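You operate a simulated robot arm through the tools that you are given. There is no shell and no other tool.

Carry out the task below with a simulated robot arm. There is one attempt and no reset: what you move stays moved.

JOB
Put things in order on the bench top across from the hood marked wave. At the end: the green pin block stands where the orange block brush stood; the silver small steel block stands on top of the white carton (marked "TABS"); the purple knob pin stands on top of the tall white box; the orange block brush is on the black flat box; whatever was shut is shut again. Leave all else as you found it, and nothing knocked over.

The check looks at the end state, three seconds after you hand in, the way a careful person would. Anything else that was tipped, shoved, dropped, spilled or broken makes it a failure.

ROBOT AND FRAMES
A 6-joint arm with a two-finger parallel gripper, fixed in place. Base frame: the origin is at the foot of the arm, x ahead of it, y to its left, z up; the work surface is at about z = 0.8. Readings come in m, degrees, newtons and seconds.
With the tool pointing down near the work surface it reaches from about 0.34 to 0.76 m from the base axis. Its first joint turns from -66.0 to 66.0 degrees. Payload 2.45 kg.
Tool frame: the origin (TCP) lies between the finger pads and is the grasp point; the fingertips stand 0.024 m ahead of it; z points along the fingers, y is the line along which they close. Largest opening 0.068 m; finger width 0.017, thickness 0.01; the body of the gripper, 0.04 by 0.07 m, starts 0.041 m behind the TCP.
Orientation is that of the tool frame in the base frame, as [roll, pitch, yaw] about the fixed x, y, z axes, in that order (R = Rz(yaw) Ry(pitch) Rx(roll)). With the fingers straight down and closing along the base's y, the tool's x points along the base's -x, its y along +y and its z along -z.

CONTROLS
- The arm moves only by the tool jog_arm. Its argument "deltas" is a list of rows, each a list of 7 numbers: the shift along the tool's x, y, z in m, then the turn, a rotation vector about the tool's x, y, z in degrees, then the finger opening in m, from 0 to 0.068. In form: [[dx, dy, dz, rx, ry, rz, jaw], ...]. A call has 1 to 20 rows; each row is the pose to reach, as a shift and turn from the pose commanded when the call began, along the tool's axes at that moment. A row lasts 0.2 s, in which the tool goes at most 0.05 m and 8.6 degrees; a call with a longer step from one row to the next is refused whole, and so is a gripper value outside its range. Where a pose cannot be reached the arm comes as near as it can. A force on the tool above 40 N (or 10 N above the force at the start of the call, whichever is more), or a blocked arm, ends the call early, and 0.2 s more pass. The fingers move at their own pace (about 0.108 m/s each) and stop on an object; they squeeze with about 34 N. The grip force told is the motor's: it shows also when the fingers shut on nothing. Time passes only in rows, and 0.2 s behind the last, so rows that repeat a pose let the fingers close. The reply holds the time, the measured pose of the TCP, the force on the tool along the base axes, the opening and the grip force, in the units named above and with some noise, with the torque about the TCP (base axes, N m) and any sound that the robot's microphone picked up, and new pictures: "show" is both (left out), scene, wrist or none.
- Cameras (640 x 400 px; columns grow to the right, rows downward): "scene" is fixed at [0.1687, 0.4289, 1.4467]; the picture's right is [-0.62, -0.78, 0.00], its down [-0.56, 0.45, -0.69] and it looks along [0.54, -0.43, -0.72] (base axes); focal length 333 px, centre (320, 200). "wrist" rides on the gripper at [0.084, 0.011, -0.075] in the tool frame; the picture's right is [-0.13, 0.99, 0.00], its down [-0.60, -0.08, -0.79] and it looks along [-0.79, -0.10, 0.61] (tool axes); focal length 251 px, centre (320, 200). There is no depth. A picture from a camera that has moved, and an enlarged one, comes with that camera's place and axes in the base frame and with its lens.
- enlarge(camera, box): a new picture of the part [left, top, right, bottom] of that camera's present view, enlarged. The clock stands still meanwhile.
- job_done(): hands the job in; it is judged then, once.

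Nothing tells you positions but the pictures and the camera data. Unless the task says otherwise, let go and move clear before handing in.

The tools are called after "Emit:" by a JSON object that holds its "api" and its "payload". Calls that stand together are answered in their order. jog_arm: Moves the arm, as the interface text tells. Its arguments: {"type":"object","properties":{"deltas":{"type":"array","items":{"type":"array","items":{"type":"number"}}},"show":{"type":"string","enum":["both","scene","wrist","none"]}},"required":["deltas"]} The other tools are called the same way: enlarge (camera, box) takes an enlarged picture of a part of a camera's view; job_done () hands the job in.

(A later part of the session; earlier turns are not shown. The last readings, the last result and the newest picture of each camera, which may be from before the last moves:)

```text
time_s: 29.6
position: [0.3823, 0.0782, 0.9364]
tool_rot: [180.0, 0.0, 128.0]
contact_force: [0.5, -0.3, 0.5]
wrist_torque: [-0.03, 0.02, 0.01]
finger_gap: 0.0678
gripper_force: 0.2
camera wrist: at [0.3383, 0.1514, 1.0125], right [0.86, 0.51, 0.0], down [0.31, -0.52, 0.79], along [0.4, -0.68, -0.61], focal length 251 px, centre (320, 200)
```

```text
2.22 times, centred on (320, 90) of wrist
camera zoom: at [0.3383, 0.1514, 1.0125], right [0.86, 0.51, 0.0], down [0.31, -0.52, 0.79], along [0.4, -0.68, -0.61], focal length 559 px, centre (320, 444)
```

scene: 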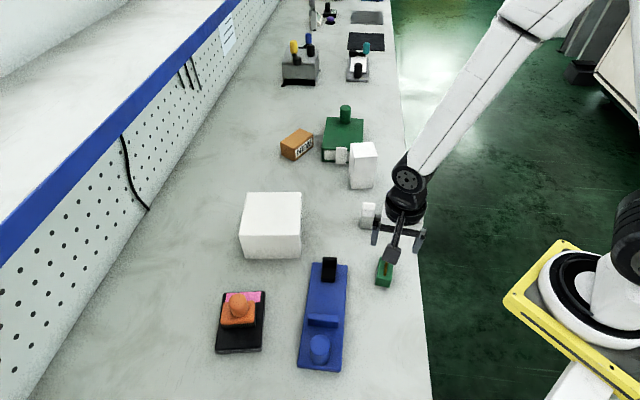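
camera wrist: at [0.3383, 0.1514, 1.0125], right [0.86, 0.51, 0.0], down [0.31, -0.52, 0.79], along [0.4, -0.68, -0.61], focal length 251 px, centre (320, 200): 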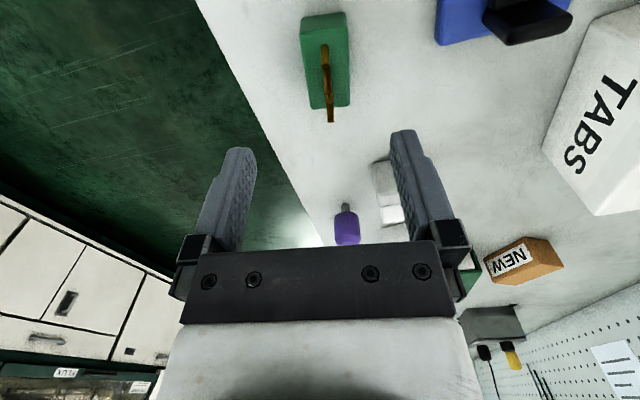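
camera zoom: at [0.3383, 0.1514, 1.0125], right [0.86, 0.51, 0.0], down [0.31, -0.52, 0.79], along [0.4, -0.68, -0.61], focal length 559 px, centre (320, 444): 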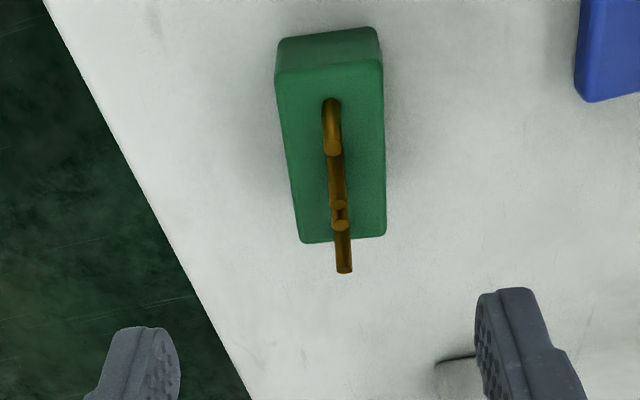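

The brush sits fully on the black box. The green block is aligned with the fingers to within about 1° and about 4 mm off centre, so I'll correct that and descend around it.

Emit:
{"api": "jog_arm", "payload": {"deltas": [[-0.004, 0.0045, 0.01, 0, 0, 0, 0.068], [-0.004, 0.0045, 0.03, 0, 0, 0, 0.068], [-0.004, 0.0045, 0.05, 0, 0, 0, 0.068], [-0.004, 0.0045, 0.07, 0, 0, 0, 0.068], [-0.004, 0.0045, 0.085, 0, 0, 0, 0.068], [-0.004, 0.0045, 0.095, 0, 0, 0, 0.068], [-0.004, 0.0045, 0.103, 0, 0, 0, 0.068], [-0.004, 0.0045, 0.103, 0, 0, 0, 0.068]], "show": "both"}}

Emit:
{"api": "enlarge", "payload": {"camera": "scene", "box": [340, 220, 440, 300]}}

```text
time_s: 31.4
position: [0.3908, 0.0764, 0.8342]
tool_rot: [-180.0, 0.0, 128.0]
contact_force: [-0.1, 0.1, 0.5]
wrist_torque: [0.0, -0.02, 0.02]
finger_gap: 0.0682
gripper_force: 0.0
camera wrist: at [0.3457, 0.1509, 0.9091], right [0.86, 0.51, 0.0], down [0.31, -0.52, 0.79], along [0.4, -0.68, -0.61], focal length 251 px, centre (320, 200)
```

scene: 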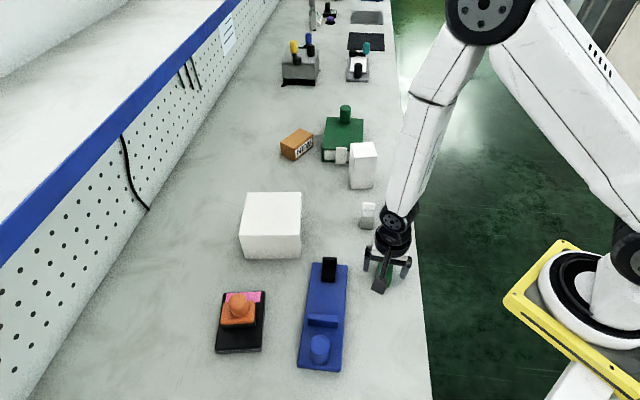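
wrist: 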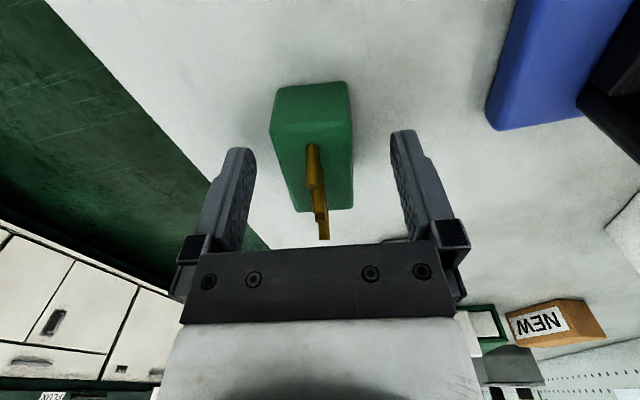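

```text
5.00 times, centred on (390, 260) of scene
camera zoom: at [0.1687, 0.4289, 1.4467], right [-0.62, -0.78, 0.0], down [-0.56, 0.45, -0.69], along [0.54, -0.43, -0.72], focal length 1663 px, centre (-30, -100)
```

zoom: 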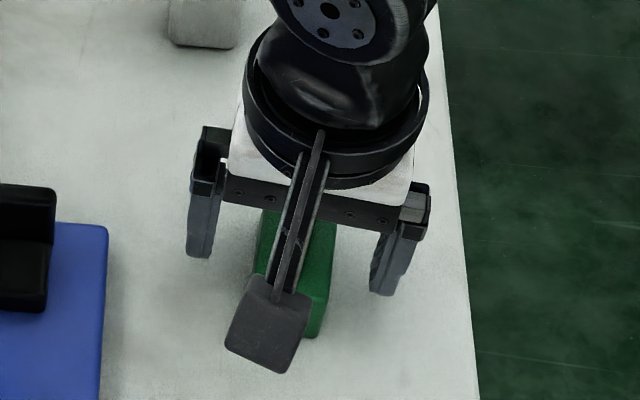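

The TCP is about 8 mm past the block's centre along its length. I'll shift back along the block and then close.

Emit:
{"api": "jog_arm", "payload": {"deltas": [[0.007, -0.001, 0.002, 0, 0, 0, 0.068], [0.007, -0.001, 0.002, 0, 0, 0, 0.05], [0.007, -0.001, 0.002, 0, 0, 0, 0.038], [0.007, -0.001, 0.002, 0, 0, 0, 0.028], [0.007, -0.001, 0.002, 0, 0, 0, 0.0], [0.007, -0.001, 0.002, 0, 0, 0, 0.0], [0.007, -0.001, 0.002, 0, 0, 0, 0.0]], "show": "wrist"}}

```text
time_s: 33.0
position: [0.385, 0.0821, 0.8324]
tool_rot: [180.0, 0.0, 128.1]
contact_force: [-0.6, 0.4, -0.3]
wrist_torque: [-0.01, 0.03, 0.02]
finger_gap: 0.0308
gripper_force: 34.1
camera wrist: at [0.3405, 0.1559, 0.9074], right [0.86, 0.51, 0.0], down [0.31, -0.52, 0.79], along [0.4, -0.68, -0.61], focal length 251 px, centre (320, 200)
```

wrist: 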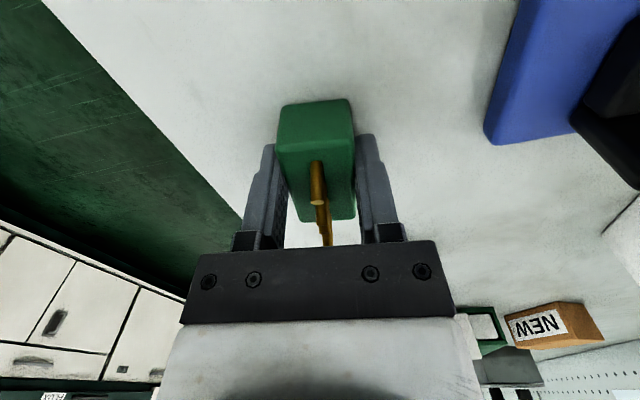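

The green block is gripped (gap 0.0308, TCP z 0.832). I'll do a slow lift and check for slip.

Emit:
{"api": "jog_arm", "payload": {"deltas": [[0, 0, -0.002, 0, 0, 0, 0.0], [0, 0, -0.005, 0, 0, 0, 0.0], [0, 0, -0.009, 0, 0, 0, 0.0], [0, 0, -0.014, 0, 0, 0, 0.0], [0, 0, -0.02, 0, 0, 0, 0.0], [0, 0, -0.026, 0, 0, 0, 0.0], [0, 0, -0.032, 0, 0, 0, 0.0], [0, 0, -0.038, 0, 0, 0, 0.0], [0, 0, -0.038, 0, 0, 0, 0.0]], "show": "both"}}

```text
time_s: 35.0
position: [0.3831, 0.082, 0.8704]
tool_rot: [180.0, 0.0, 128.0]
contact_force: [-0.4, -0.1, -0.4]
wrist_torque: [0.01, 0.0, 0.01]
finger_gap: 0.0312
gripper_force: 34.2
camera wrist: at [0.3399, 0.1558, 0.9454], right [0.86, 0.51, 0.0], down [0.31, -0.52, 0.79], along [0.4, -0.68, -0.61], focal length 251 px, centre (320, 200)
```

scene: 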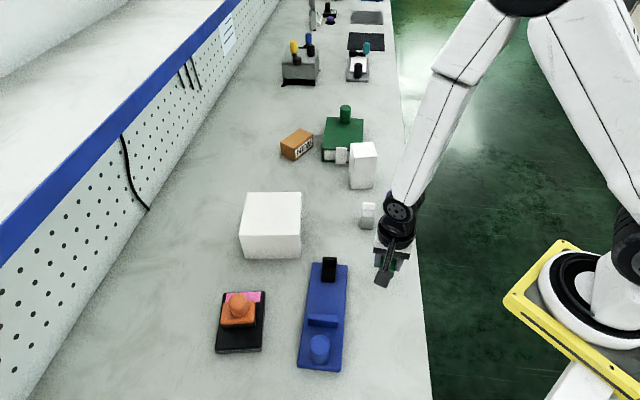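
wrist: 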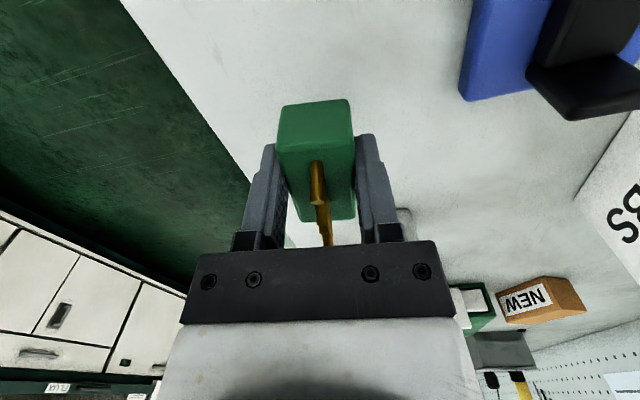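

Held well. I'll raise it to about z 0.98.

Emit:
{"api": "jog_arm", "payload": {"deltas": [[0, 0, -0.005, 0, 0, 0, 0.0], [0, 0, -0.013, 0, 0, 0, 0.0], [0, 0, -0.022, 0, 0, 0, 0.0], [0, 0, -0.031, 0, 0, 0, 0.0], [0, 0, -0.04, 0, 0, 0, 0.0], [0, 0, -0.049, 0, 0, 0, 0.0], [0, 0, -0.058, 0, 0, 0, 0.0], [0, 0, -0.067, 0, 0, 0, 0.0], [0, 0, -0.076, 0, 0, 0, 0.0], [0, 0, -0.085, 0, 0, 0, 0.0], [0, 0, -0.094, 0, 0, 0, 0.0], [0, 0, -0.103, 0, 0, 0, 0.0], [0, 0, -0.108, 0, 0, 0, 0.0], [0, 0, -0.11, 0, 0, 0, 0.0]], "show": "wrist"}}

```text
time_s: 38.0
position: [0.385, 0.0829, 0.9787]
tool_rot: [180.0, 0.0, 128.1]
contact_force: [-0.1, -0.6, -1.2]
wrist_torque: [0.05, 0.01, 0.0]
finger_gap: 0.0312
gripper_force: 33.9
camera wrist: at [0.34, 0.1557, 1.0553], right [0.86, 0.51, 0.0], down [0.31, -0.52, 0.79], along [0.4, -0.68, -0.61], focal length 251 px, centre (320, 200)
```

wrist: 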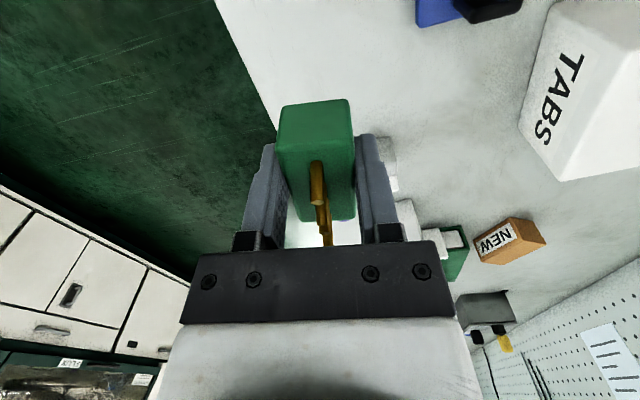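

Moving the green block slowly at height to above the brush's original spot.

Emit:
{"api": "jog_arm", "payload": {"deltas": [[-0.0021, 0.0028, 0, 0, 0, 0, 0.0], [-0.0063, 0.0084, 0, 0, 0, 0, 0.0], [-0.0126, 0.0168, 0, 0, 0, 0, 0.0], [-0.0211, 0.028, 0, 0, 0, 0, 0.0], [-0.0327, 0.0434, 0, 0, 0, 0, 0.0], [-0.0442, 0.0588, 0, 0, 0, 0, 0.0], [-0.0558, 0.0743, 0, 0, 0, 0, 0.0], [-0.0674, 0.0897, 0, 0, 0, 0, 0.0], [-0.079, 0.1051, 0, 0, 0, 0, 0.0], [-0.0906, 0.1205, 0, 0, 0, 0, 0.0], [-0.1022, 0.1359, 0, 0, 0, 0, 0.0], [-0.1138, 0.1513, 0, 0, 0, 0, 0.0], [-0.1254, 0.1667, 0, 0, 0, 0, 0.0], [-0.137, 0.1821, 0, 0, 0, 0, 0.0], [-0.1485, 0.1975, 0, 0, 0, 0, 0.0], [-0.1601, 0.213, 0, 0, 0, 0, 0.0], [-0.1717, 0.2284, 0, 0, 0, 0, 0.0], [-0.1833, 0.2438, 0, 0, 0, 0, 0.0], [-0.1949, 0.2592, 0, 0, 0, 0, 0.0], [-0.2044, 0.2718, 0, 0, 0, 0, 0.0]], "show": "both"}}

```text
time_s: 42.2
position: [0.7261, 0.0886, 0.9802]
tool_rot: [-180.0, 0.0, 128.0]
contact_force: [0.1, 0.1, 0.0]
wrist_torque: [-0.01, 0.02, -0.05]
finger_gap: 0.0309
gripper_force: 33.9
camera wrist: at [0.6808, 0.1619, 1.0555], right [0.86, 0.51, 0.0], down [0.31, -0.52, 0.79], along [0.4, -0.68, -0.61], focal length 251 px, centre (320, 200)
```

scene: 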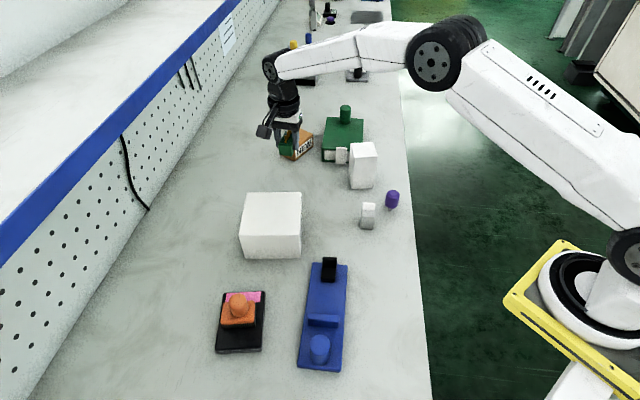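
wrist: 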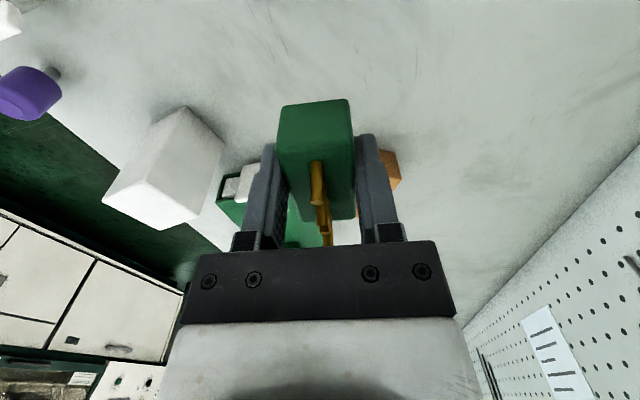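

The block is at about (0.726, 0.089). At this yaw the camera housing would come close to the carton on the way down, so I'll turn the tool 97° the other way, which also matches the brush's old heading.

Emit:
{"api": "jog_arm", "payload": {"deltas": [[-0.001, 0.001, 0, 0, 0, -2, 0.0], [-0.002, 0.003, 0, 0, 0, -6, 0.0], [-0.003, 0.005, 0, 0, 0, -11, 0.0], [-0.0051, 0.0074, 0, 0, 0, -17, 0.0], [-0.0051, 0.0074, 0, 0, 0, -23, 0.0], [-0.0051, 0.0074, 0, 0, 0, -29, 0.0], [-0.0051, 0.0074, 0, 0, 0, -35, 0.0], [-0.0051, 0.0074, 0, 0, 0, -41, 0.0], [-0.0051, 0.0074, 0, 0, 0, -47, 0.0], [-0.0051, 0.0074, 0, 0, 0, -53, 0.0], [-0.0051, 0.0074, 0, 0, 0, -59, 0.0], [-0.0051, 0.0074, 0, 0, 0, -65, 0.0], [-0.0051, 0.0074, 0, 0, 0, -71, 0.0], [-0.0051, 0.0074, 0, 0, 0, -77, 0.0], [-0.0051, 0.0074, 0, 0, 0, -83, 0.0], [-0.0051, 0.0074, 0, 0, 0, -89, 0.0], [-0.0051, 0.0074, 0, 0, 0, -94, 0.0], [-0.0051, 0.0074, 0, 0, 0, -97, 0.0], [-0.0051, 0.0074, 0, 0, 0, -97, 0.0]], "show": "both"}}

```text
time_s: 46.2
position: [0.733, 0.0897, 0.9803]
tool_rot: [-179.9, 0.1, -134.8]
contact_force: [-0.3, 0.6, -0.9]
wrist_torque: [-0.02, -0.01, 0.03]
finger_gap: 0.0312
gripper_force: 33.7
camera wrist: at [0.6651, 0.0378, 1.0553], right [-0.61, 0.79, 0.0], down [0.48, 0.37, 0.79], along [0.63, 0.48, -0.61], focal length 251 px, centre (320, 200)
```

scene: 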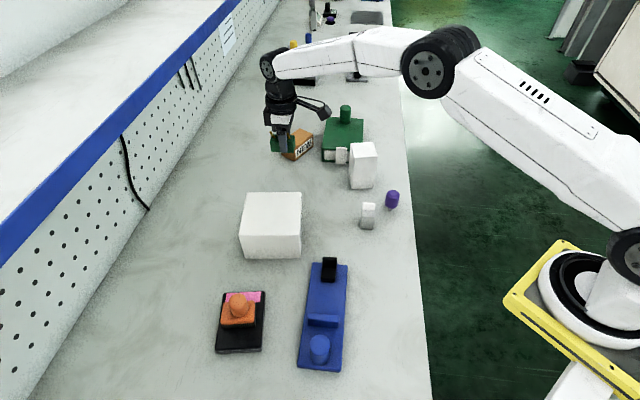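
wrist: 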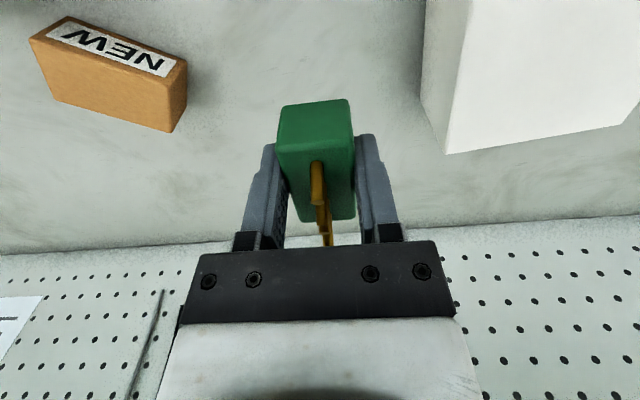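

The yaw is set and the TCP is above (0.733, 0.090). Descending slowly.

Emit:
{"api": "jog_arm", "payload": {"deltas": [[0, 0, 0.006, 0, 0, 0, 0.0], [0, 0, 0.016, 0, 0, 0, 0.0], [0, 0, 0.028, 0, 0, 0, 0.0], [0, 0, 0.04, 0, 0, 0, 0.0], [0, 0, 0.052, 0, 0, 0, 0.0], [0, 0, 0.064, 0, 0, 0, 0.0], [0, 0, 0.076, 0, 0, 0, 0.0], [0, 0, 0.088, 0, 0, 0, 0.0], [0, 0, 0.1, 0, 0, 0, 0.0], [0, 0, 0.112, 0, 0, 0, 0.0], [0, 0, 0.122, 0, 0, 0, 0.0], [0, 0, 0.13, 0, 0, 0, 0.0], [0, 0, 0.136, 0, 0, 0, 0.0], [0, 0, 0.136, 0, 0, 0, 0.0]], "show": "both"}}

```text
time_s: 49.2
position: [0.7333, 0.0891, 0.8447]
tool_rot: [-180.0, 0.0, -135.0]
contact_force: [-0.2, -0.1, -1.0]
wrist_torque: [0.01, -0.01, -0.01]
finger_gap: 0.0312
gripper_force: 34.2
camera wrist: at [0.6651, 0.038, 0.9192], right [-0.61, 0.79, 0.0], down [0.48, 0.37, 0.79], along [0.63, 0.48, -0.61], focal length 251 px, centre (320, 200)
```

scene: 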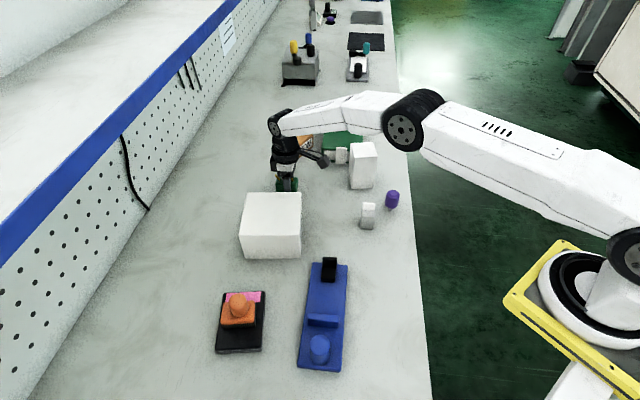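
wrist: 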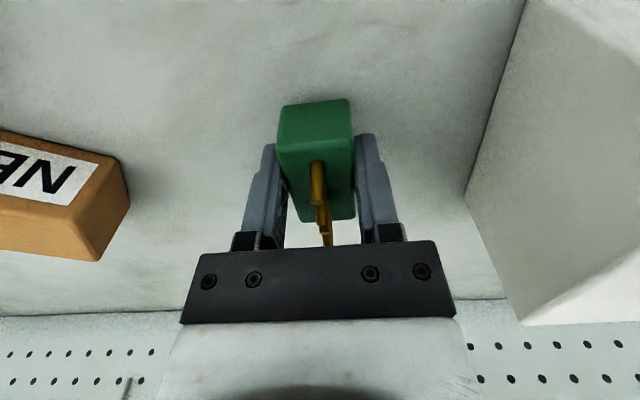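

Now the final 12 mm in tiny steps.

Emit:
{"api": "jog_arm", "payload": {"deltas": [[0, 0, 0.003, 0, 0, 0, 0.0], [0, 0, 0.006, 0, 0, 0, 0.0], [0, 0, 0.008, 0, 0, 0, 0.0], [0, 0, 0.01, 0, 0, 0, 0.0], [0, 0, 0.0115, 0, 0, 0, 0.0], [0, 0, 0.0115, 0, 0, 0, 0.0]], "show": "none"}}

```text
time_s: 50.6
position: [0.7333, 0.0894, 0.8325]
tool_rot: [-179.9, 0.0, -135.0]
contact_force: [-0.4, 0.3, -0.9]
wrist_torque: [0.02, -0.01, -0.01]
finger_gap: 0.0311
gripper_force: 34.5
```

No contact yet. Another 2 mm.

Emit:
{"api": "jog_arm", "payload": {"deltas": [[0, 0, 0.0005, 0, 0, 0, 0.0], [0, 0, 0.001, 0, 0, 0, 0.0], [0, 0, 0.001, 0, 0, 0, 0.0]], "show": "none"}}

```text
time_s: 51.4
position: [0.734, 0.0892, 0.8311]
tool_rot: [180.0, 0.0, -134.9]
contact_force: [-1.3, 0.0, 4.6]
wrist_torque: [0.07, 0.01, 0.01]
finger_gap: 0.0311
gripper_force: 34.2
```

Contact shows 4.6 N, so the block is on the table. Releasing.

Emit:
{"api": "jog_arm", "payload": {"deltas": [[0, 0, 0, 0, 0, 0, 0.02], [0, 0, 0, 0, 0, 0, 0.035], [0, 0, 0, 0, 0, 0, 0.05], [0, 0, 0, 0, 0, 0, 0.068], [0, 0, 0, 0, 0, 0, 0.068], [0, 0, -0.01, 0, 0, 0, 0.068], [0, 0, -0.03, 0, 0, 0, 0.068], [0, 0, -0.06, 0, 0, 0, 0.068], [0, 0, -0.1, 0, 0, 0, 0.068], [0, 0, -0.1, 0, 0, 0, 0.068]], "show": "both"}}

Emit:
{"api": "enlarge", "payload": {"camera": "wrist", "box": [220, 0, 420, 160]}}

Emit:
{"api": "enlarge", "payload": {"camera": "scene", "box": [240, 140, 340, 210]}}

```text
time_s: 53.6
position: [0.7339, 0.0895, 0.9302]
tool_rot: [-180.0, 0.0, -135.1]
contact_force: [-0.1, 0.1, 0.0]
wrist_torque: [0.02, 0.02, -0.01]
finger_gap: 0.0681
gripper_force: 0.0
camera wrist: at [0.665, 0.0381, 1.0065], right [-0.61, 0.79, 0.0], down [0.48, 0.37, 0.79], along [0.63, 0.48, -0.61], focal length 251 px, centre (320, 200)
```

scene: 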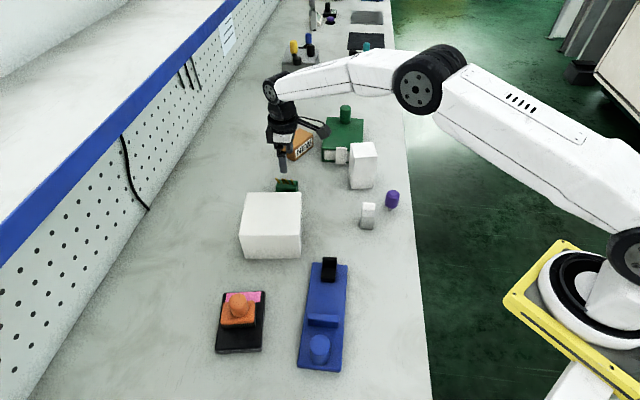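
wrist: 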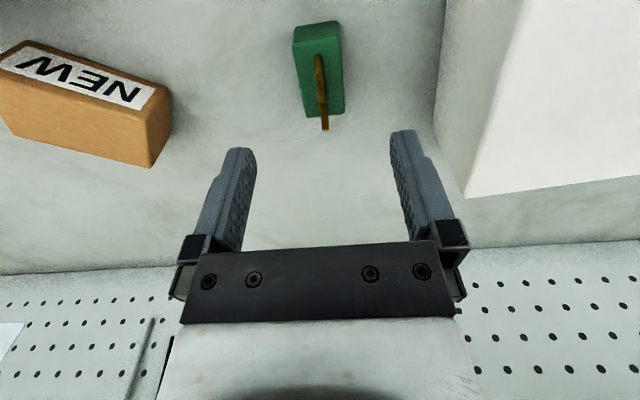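

```text
2.50 times, centred on (320, 80) of wrist
camera zoom: at [0.665, 0.0381, 1.0065], right [-0.61, 0.79, 0.0], down [0.48, 0.37, 0.79], along [0.63, 0.48, -0.61], focal length 629 px, centre (320, 500)
```

zoom: 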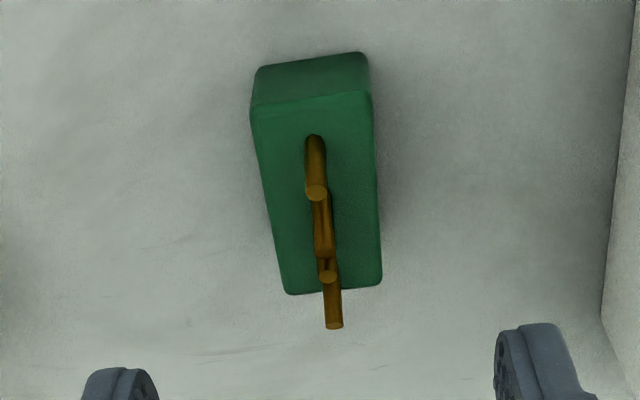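

```text
5.71 times, centred on (290, 175) of scene
camera zoom: at [0.1687, 0.4289, 1.4467], right [-0.62, -0.78, 0.0], down [-0.56, 0.45, -0.69], along [0.54, -0.43, -0.72], focal length 1900 px, centre (491, 343)
```

zoom: 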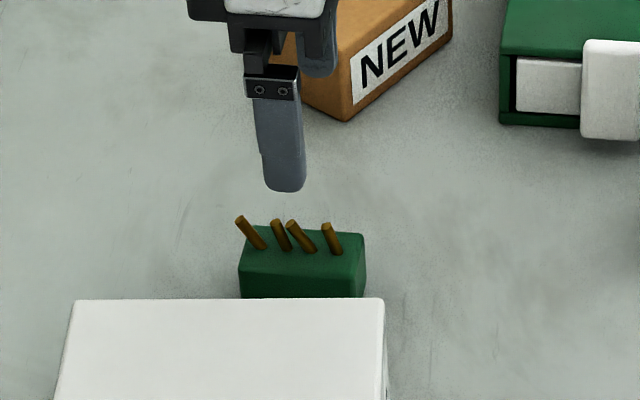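

The green block stands upright where the brush was. Next I'll inspect the steel block and the purple pin up close.

Emit:
{"api": "jog_arm", "payload": {"deltas": [[0, 0, -0.04, 0, 0, 0, 0.068], [0, 0, -0.08, 0, 0, 0, 0.068], [0.034, 0.022, -0.08, 0, 0, 6, 0.068], [0.068, 0.043, -0.08, 0, 0, 12, 0.068], [0.102, 0.065, -0.08, 0, 0, 18, 0.068], [0.136, 0.086, -0.08, 0, 0, 24, 0.068], [0.17, 0.108, -0.08, 0, 0, 30, 0.068], [0.204, 0.129, -0.08, 0, 0, 36, 0.068], [0.238, 0.151, -0.08, 0, 0, 41, 0.068], [0.2715, 0.1725, -0.08, 0, 0, 45, 0.068], [0.2715, 0.1725, -0.05, 0, 0, 45, 0.068], [0.2715, 0.1725, -0.02, 0, 0, 45, 0.068], [0.2715, 0.1725, -0.02, 0, 0, 45, 0.068]], "show": "both"}}

Emit:
{"api": "enlarge", "payload": {"camera": "wrist", "box": [220, 40, 420, 200]}}

```text
time_s: 56.4
position: [0.4209, 0.0202, 0.9493]
tool_rot: [-180.0, 0.1, -180.0]
contact_force: [1.0, 0.0, 0.0]
wrist_torque: [0.02, -0.03, 0.02]
finger_gap: 0.0678
gripper_force: 0.0
camera wrist: at [0.3348, 0.0305, 1.026], right [0.13, 0.99, 0.0], down [0.6, -0.08, 0.79], along [0.79, -0.1, -0.61], focal length 251 px, centre (320, 200)
```

scene: 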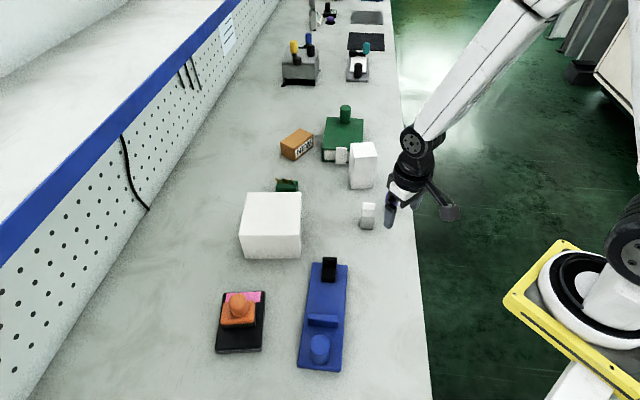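
wrist: 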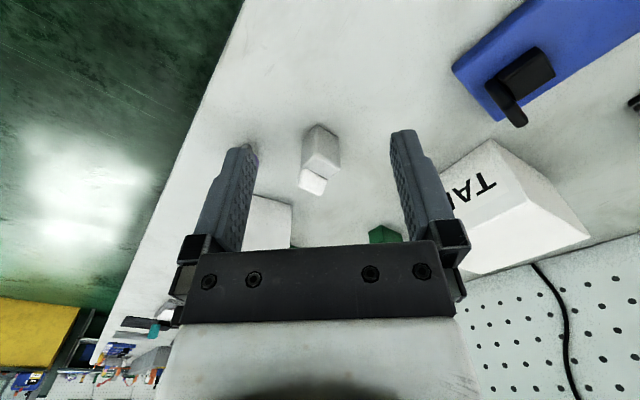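

```text
2.50 times, centred on (320, 120) of wrist
camera zoom: at [0.3348, 0.0305, 1.026], right [0.13, 0.99, 0.0], down [0.6, -0.08, 0.79], along [0.79, -0.1, -0.61], focal length 629 px, centre (320, 400)
```

zoom: 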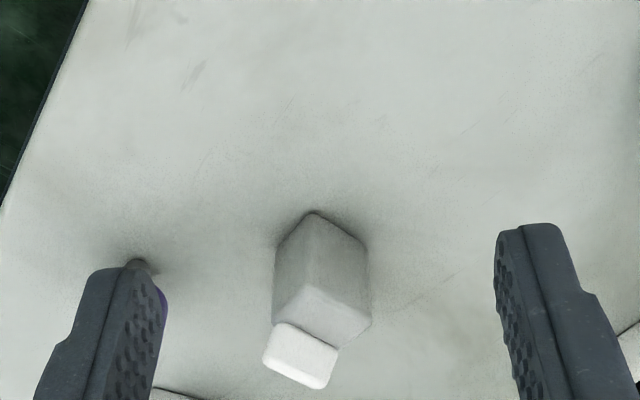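

I'll take a closer look at the steel block, because it seems to have a white part on top.

Emit:
{"api": "enlarge", "payload": {"camera": "wrist", "box": [290, 115, 350, 205]}}

Emit:
{"api": "enlarge", "payload": {"camera": "scene", "box": [352, 195, 384, 235]}}

```text
4.44 times, centred on (320, 160) of wrist
camera zoom: at [0.3348, 0.0305, 1.026], right [0.13, 0.99, 0.0], down [0.6, -0.08, 0.79], along [0.79, -0.1, -0.61], focal length 1118 px, centre (320, 378)
```

zoom: 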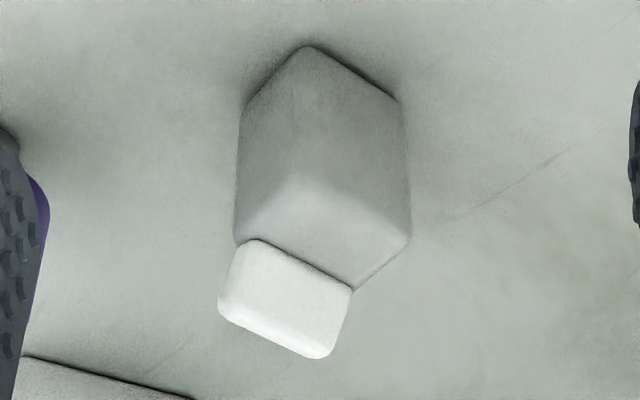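

```text
10.00 times, centred on (368, 215) of scene
camera zoom: at [0.1687, 0.4289, 1.4467], right [-0.62, -0.78, 0.0], down [-0.56, 0.45, -0.69], along [0.54, -0.43, -0.72], focal length 3326 px, centre (-160, 50)
```

zoom: 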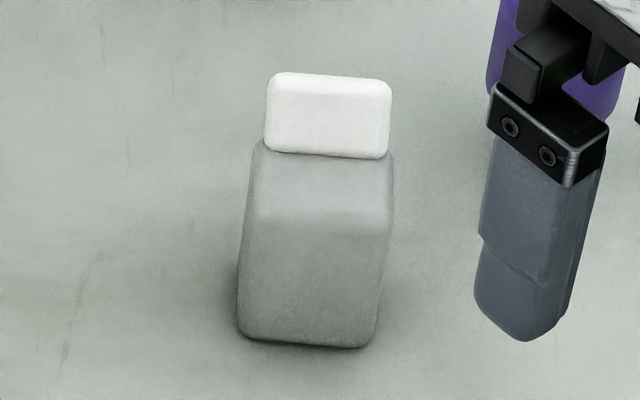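

The steel block's body is about 3 cm square and 4.6 cm tall, with a raised back plate up to about z 0.87. It is centred near (0.513, 0.006) with its faces at about ±45°. I'll hover above it with the fingers turned to match.

Emit:
{"api": "jog_arm", "payload": {"deltas": [[-0.015, -0.002, -0.005, 0, 0, 7, 0.068], [-0.03, -0.005, -0.005, 0, 0, 15, 0.068], [-0.046, -0.007, -0.005, 0, 0, 23, 0.068], [-0.062, -0.009, -0.005, 0, 0, 31, 0.068], [-0.077, -0.012, -0.005, 0, 0, 39, 0.068], [-0.092, -0.014, -0.005, 0, 0, 45.5, 0.068], [-0.092, -0.014, -0.005, 0, 0, 45.5, 0.068]], "show": "both"}}

Emit:
{"api": "enlarge", "payload": {"camera": "wrist", "box": [240, 0, 400, 160]}}

```text
time_s: 58.0
position: [0.5114, 0.0044, 0.9564]
tool_rot: [-179.9, 0.0, 134.4]
contact_force: [0.1, 0.3, -0.8]
wrist_torque: [-0.01, 0.02, 0.06]
finger_gap: 0.068
gripper_force: 0.1
camera wrist: at [0.459, 0.073, 1.0312], right [0.8, 0.6, 0.0], down [0.37, -0.49, 0.79], along [0.48, -0.63, -0.61], focal length 251 px, centre (320, 200)
```

scene: 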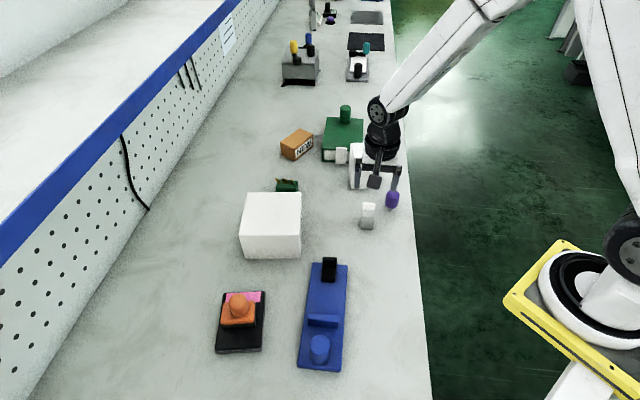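
wrist: 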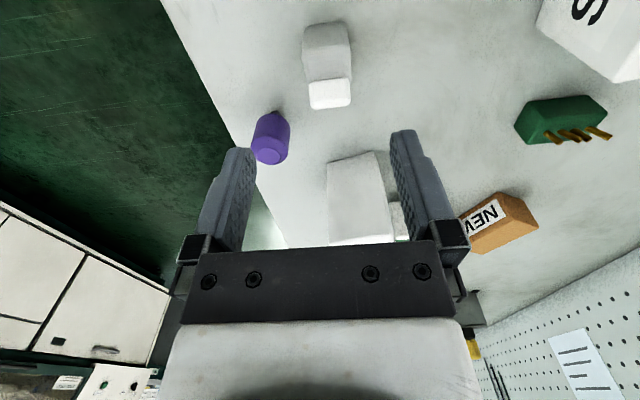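

```text
2.50 times, centred on (320, 80) of wrist
camera zoom: at [0.459, 0.073, 1.0312], right [0.8, 0.6, 0.0], down [0.37, -0.49, 0.79], along [0.48, -0.63, -0.61], focal length 629 px, centre (320, 500)
```

zoom: 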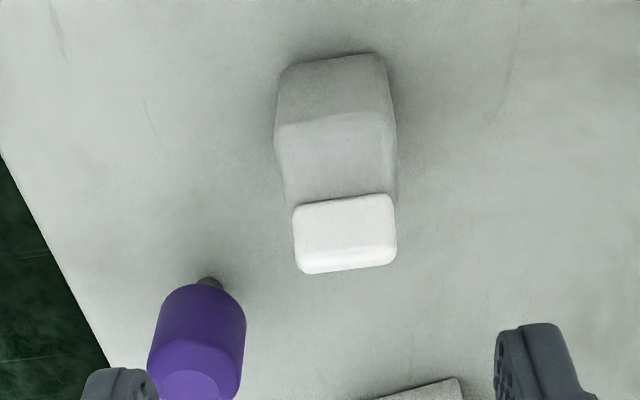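

The block is aligned. I need about 5 mm of sideways correction and 3 mm lengthwise, then I'll descend around it.

Emit:
{"api": "jog_arm", "payload": {"deltas": [[-0.003, 0.005, 0.01, 0, 0, 0, 0.068], [-0.003, 0.005, 0.03, 0, 0, 0, 0.068], [-0.003, 0.005, 0.05, 0, 0, 0, 0.068], [-0.003, 0.005, 0.07, 0, 0, 0, 0.068], [-0.003, 0.005, 0.09, 0, 0, 0, 0.068], [-0.003, 0.005, 0.102, 0, 0, 0, 0.068], [-0.003, 0.005, 0.112, 0, 0, 0, 0.068], [-0.003, 0.005, 0.112, 0, 0, 0, 0.068]], "show": "both"}}

```text
time_s: 59.8
position: [0.5181, 0.0061, 0.8434]
tool_rot: [180.0, 0.0, 134.6]
contact_force: [-0.4, -0.5, 0.3]
wrist_torque: [0.02, 0.05, -0.02]
finger_gap: 0.0677
gripper_force: 0.1
camera wrist: at [0.4649, 0.0747, 0.9194], right [0.8, 0.6, 0.0], down [0.37, -0.49, 0.79], along [0.48, -0.63, -0.61], focal length 251 px, centre (320, 200)
```

scene: 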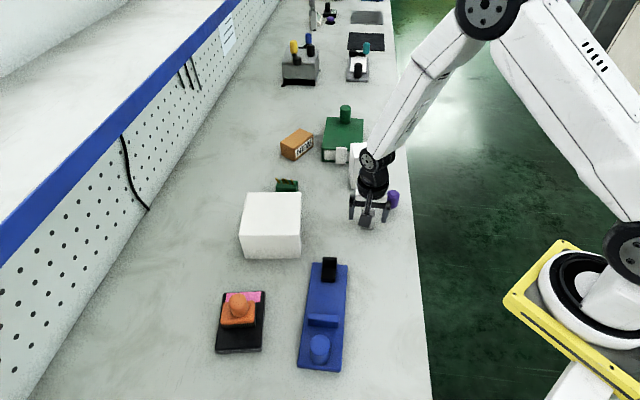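
wrist: 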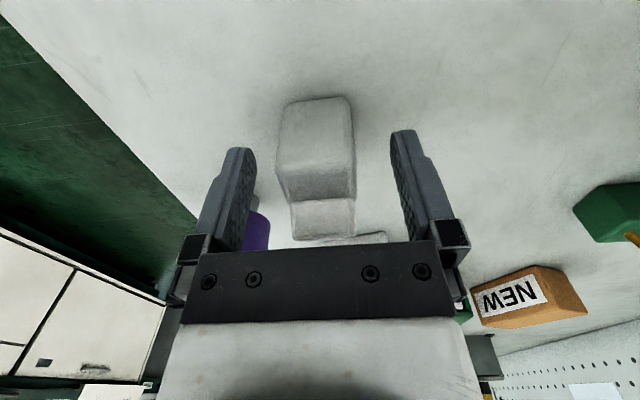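

Well centred. A small 3 mm shift, then close.

Emit:
{"api": "jog_arm", "payload": {"deltas": [[-0.003, 0, 0, 0, 0, 0, 0.068], [-0.003, 0, 0, 0, 0, 0, 0.05], [-0.003, 0, 0, 0, 0, 0, 0.038], [-0.003, 0, 0, 0, 0, 0, 0.0], [-0.003, 0, 0, 0, 0, 0, 0.0], [-0.003, 0, 0, 0, 0, 0, 0.0]], "show": "wrist"}}

Emit:
{"api": "jog_arm", "payload": {"deltas": [[0, 0, -0.002, 0, 0, 0, 0.0], [0, 0, -0.004, 0, 0, 0, 0.0], [0, 0, -0.006, 0, 0, 0, 0.0], [0, 0, -0.009, 0, 0, 0, 0.0], [0, 0, -0.012, 0, 0, 0, 0.0], [0, 0, -0.012, 0, 0, 0, 0.0]], "show": "wrist"}}

```text
time_s: 61.2
position: [0.5185, 0.005, 0.8422]
tool_rot: [-180.0, 0.0, 134.5]
contact_force: [0.4, 0.6, 0.1]
wrist_torque: [-0.01, -0.01, 0.02]
finger_gap: 0.0335
gripper_force: 33.9
camera wrist: at [0.467, 0.0725, 0.9197], right [0.8, 0.6, 0.0], down [0.37, -0.49, 0.79], along [0.48, -0.63, -0.61], focal length 251 px, centre (320, 200)
```

wrist: 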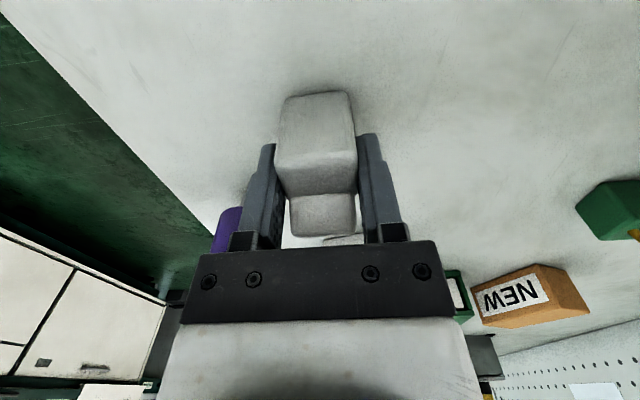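

```text
time_s: 62.6
position: [0.5194, 0.0043, 0.8573]
tool_rot: [-180.0, 0.1, 134.5]
contact_force: [0.3, 1.1, 0.0]
wrist_torque: [0.03, -0.01, 0.01]
finger_gap: 0.0333
gripper_force: 34.6
camera wrist: at [0.4669, 0.0725, 0.9321], right [0.8, 0.6, 0.0], down [0.37, -0.49, 0.79], along [0.48, -0.63, -0.61], focal length 251 px, centre (320, 200)
```

wrist: 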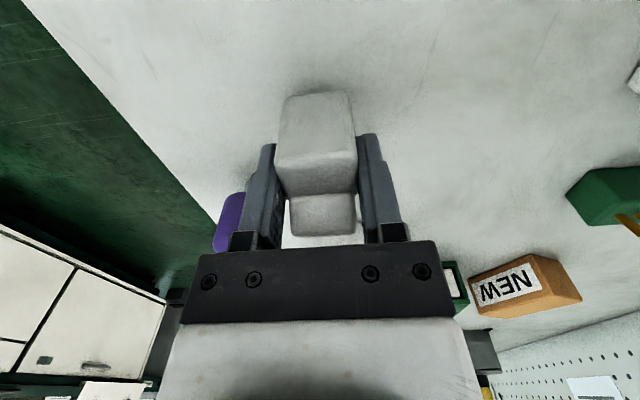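

The block stays fixed relative to the fingers. Continuing the slow lift.

Emit:
{"api": "jog_arm", "payload": {"deltas": [[0, 0, -0.005, 0, 0, 0, 0.0], [0, 0, -0.013, 0, 0, 0, 0.0], [0, 0, -0.022, 0, 0, 0, 0.0], [0, 0, -0.031, 0, 0, 0, 0.0], [0, 0, -0.04, 0, 0, 0, 0.0], [0, 0, -0.049, 0, 0, 0, 0.0], [0, 0, -0.058, 0, 0, 0, 0.0], [0, 0, -0.067, 0, 0, 0, 0.0], [0, 0, -0.076, 0, 0, 0, 0.0], [0, 0, -0.085, 0, 0, 0, 0.0], [0, 0, -0.094, 0, 0, 0, 0.0], [0, 0, -0.103, 0, 0, 0, 0.0], [0, 0, -0.11, 0, 0, 0, 0.0], [0, 0, -0.115, 0, 0, 0, 0.0], [0, 0, -0.115, 0, 0, 0, 0.0]], "show": "both"}}

```text
time_s: 65.8
position: [0.5198, 0.0037, 0.97]
tool_rot: [-179.9, 0.1, 134.5]
contact_force: [0.6, -0.1, -1.1]
wrist_torque: [0.02, 0.01, 0.01]
finger_gap: 0.0329
gripper_force: 33.8
camera wrist: at [0.4672, 0.0723, 1.0468], right [0.8, 0.6, 0.0], down [0.37, -0.49, 0.79], along [0.48, -0.63, -0.61], focal length 251 px, centre (320, 200)
```

scene: 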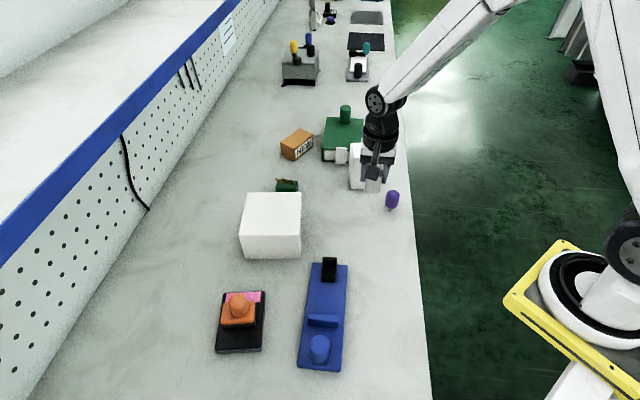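
wrist: 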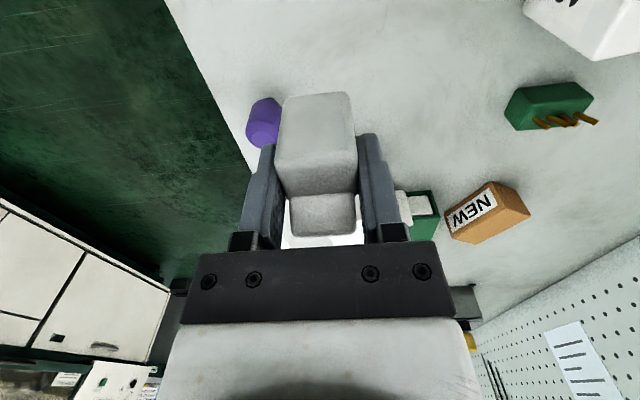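

Lifted clear. Carrying the steel block slowly over the carton's centre at about (0.628, 0.198).

Emit:
{"api": "jog_arm", "payload": {"deltas": [[0.0009, 0.0032, -0.002, 0, 0, 0, 0.0], [0.0031, 0.0107, -0.005, 0, 0, 0, 0.0], [0.0063, 0.0213, -0.008, 0, 0, 0, 0.0], [0.0107, 0.0362, -0.01, 0, 0, 0, 0.0], [0.0157, 0.0533, -0.01, 0, 0, 0, 0.0], [0.0207, 0.0703, -0.01, 0, 0, 0, 0.0], [0.0257, 0.0873, -0.01, 0, 0, 0, 0.0], [0.0307, 0.1044, -0.01, 0, 0, 0, 0.0], [0.0357, 0.1214, -0.01, 0, 0, 0, 0.0], [0.0408, 0.1385, -0.01, 0, 0, 0, 0.0], [0.0458, 0.1555, -0.01, 0, 0, 0, 0.0], [0.0508, 0.1725, -0.01, 0, 0, 0, 0.0], [0.0558, 0.1896, -0.01, 0, 0, 0, 0.0], [0.0596, 0.2024, -0.01, 0, 0, 0, 0.0], [0.0618, 0.2098, -0.01, 0, 0, 0, 0.0], [0.0627, 0.213, -0.01, 0, 0, 0, 0.0], [0.0627, 0.213, -0.01, 0, 0, 0, 0.0]], "show": "both"}}

Emit:
{"api": "enlarge", "payload": {"camera": "scene", "box": [210, 150, 330, 270]}}

```text
time_s: 69.4
position: [0.6276, 0.1985, 0.9815]
tool_rot: [-179.9, 0.0, 134.5]
contact_force: [0.3, -0.4, -0.7]
wrist_torque: [-0.02, 0.02, -0.02]
finger_gap: 0.0334
gripper_force: 33.5
camera wrist: at [0.5743, 0.2668, 1.0564], right [0.8, 0.6, 0.0], down [0.37, -0.49, 0.79], along [0.48, -0.63, -0.61], focal length 251 px, centre (320, 200)
```

scene: 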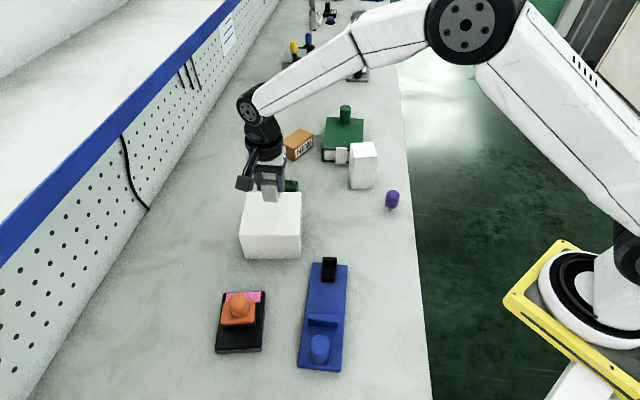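
wrist: 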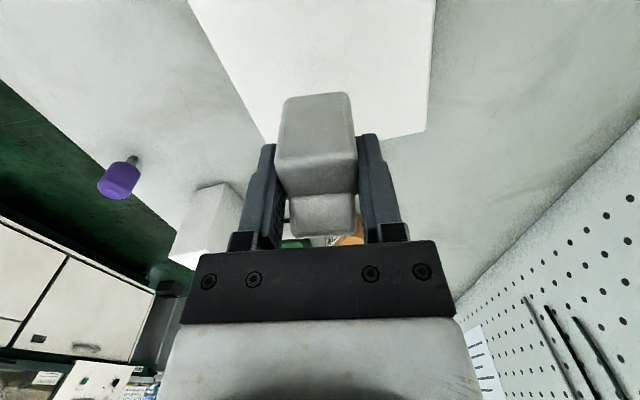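

```text
3.33 times, centred on (270, 210) of scene
camera zoom: at [0.1687, 0.4289, 1.4467], right [-0.62, -0.78, 0.0], down [-0.56, 0.45, -0.69], along [0.54, -0.43, -0.72], focal length 1109 px, centre (487, 167)
```

zoom: 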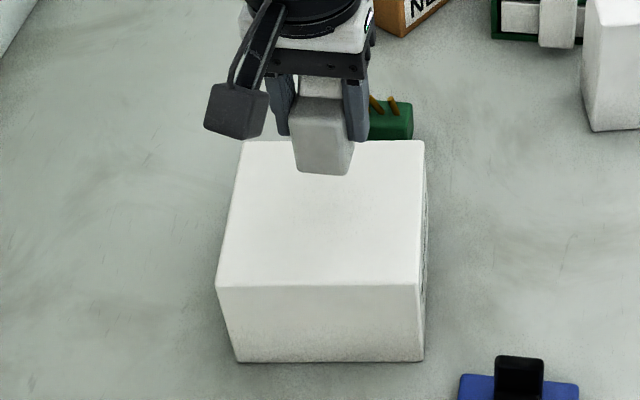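

Centred over the carton. I'll lower it in stages, checking the force each time.

Emit:
{"api": "jog_arm", "payload": {"deltas": [[0, 0, 0.006, 0, 0, 0, 0.0], [0, 0, 0.014, 0, 0, 0, 0.0], [0, 0, 0.022, 0, 0, 0, 0.0], [0, 0, 0.03, 0, 0, 0, 0.0], [0, 0, 0.036, 0, 0, 0, 0.0], [0, 0, 0.041, 0, 0, 0, 0.0], [0, 0, 0.045, 0, 0, 0, 0.0], [0, 0, 0.048, 0, 0, 0, 0.0]], "show": "scene"}}

Emit:
{"api": "enlarge", "payload": {"camera": "scene", "box": [210, 150, 330, 270]}}

```text
time_s: 71.2
position: [0.6286, 0.1991, 0.9339]
tool_rot: [179.8, 0.0, 134.4]
contact_force: [-2.4, -0.7, 6.5]
wrist_torque: [-0.07, 0.1, 0.03]
finger_gap: 0.0331
gripper_force: 34.1
```

scene: 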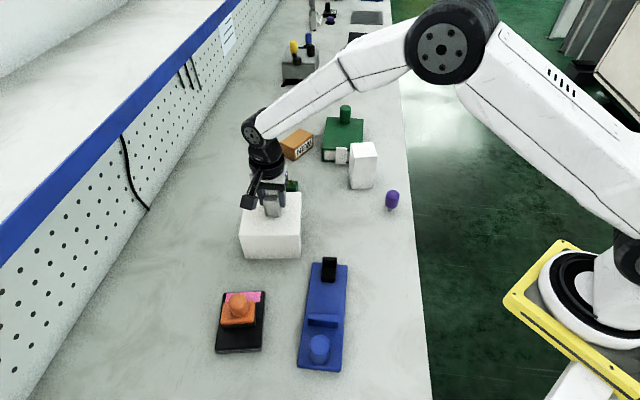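

```text
3.33 times, centred on (270, 210) of scene
camera zoom: at [0.1685, 0.4288, 1.4467], right [-0.62, -0.78, 0.0], down [-0.56, 0.45, -0.69], along [0.54, -0.43, -0.72], focal length 1109 px, centre (487, 167)
```

zoom: 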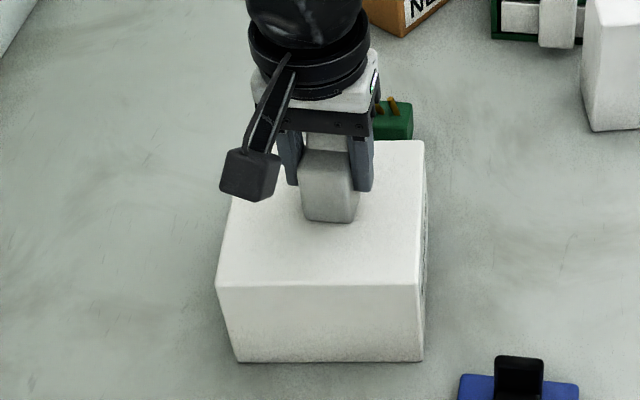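

Contact at TCP z≈0.934 with about 6 N, so the block is resting on the carton. I'll release and rise.

Emit:
{"api": "jog_arm", "payload": {"deltas": [[0, 0, 0, 0, 0, 0, 0.02], [0, 0, 0, 0, 0, 0, 0.036], [0, 0, 0, 0, 0, 0, 0.05], [0, 0, 0, 0, 0, 0, 0.068], [0, 0, 0, 0, 0, 0, 0.068], [0, 0, -0.01, 0, 0, 0, 0.068], [0, 0, -0.03, 0, 0, 0, 0.068], [0, 0, -0.06, 0, 0, 0, 0.068], [0, 0, -0.1, 0, 0, 0, 0.068], [0, 0, -0.1, 0, 0, 0, 0.068]], "show": "both"}}

Emit:
{"api": "enlarge", "payload": {"camera": "scene", "box": [210, 150, 330, 270]}}

```text
time_s: 73.4
position: [0.6271, 0.1993, 1.0338]
tool_rot: [180.0, 0.0, 134.4]
contact_force: [0.6, -0.6, -1.1]
wrist_torque: [0.0, 0.05, -0.01]
finger_gap: 0.068
gripper_force: 0.1
camera wrist: at [0.575, 0.2664, 1.1096], right [0.8, 0.6, 0.0], down [0.37, -0.49, 0.79], along [0.48, -0.63, -0.61], focal length 251 px, centre (320, 200)
```

scene: 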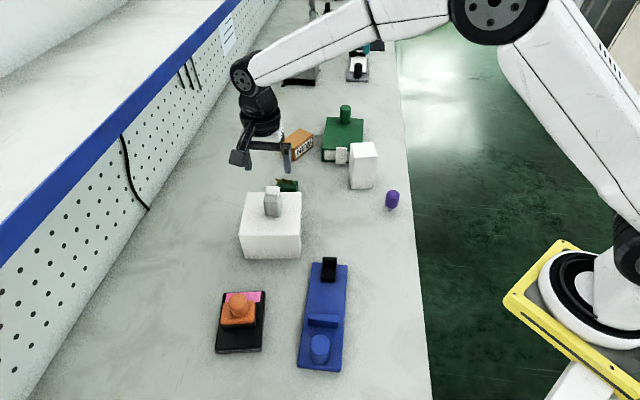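
wrist: 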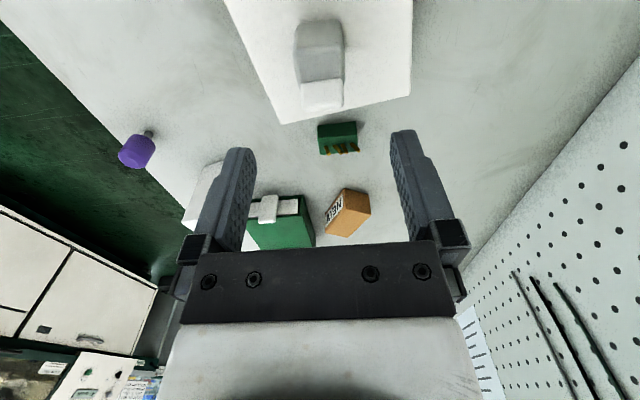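

```text
3.33 times, centred on (270, 210) of scene
camera zoom: at [0.1687, 0.4289, 1.4467], right [-0.62, -0.78, 0.0], down [-0.56, 0.45, -0.69], along [0.54, -0.43, -0.72], focal length 1109 px, centre (487, 167)
```

zoom: 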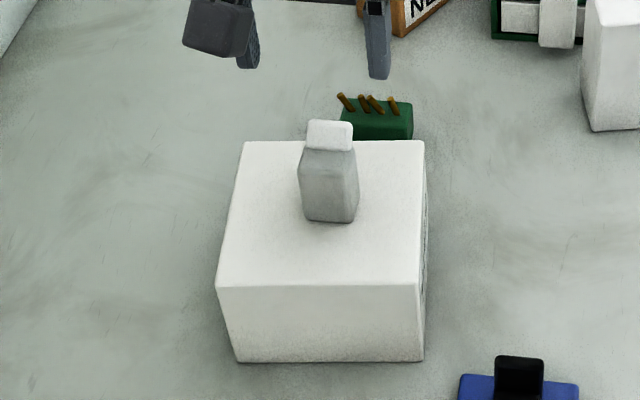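

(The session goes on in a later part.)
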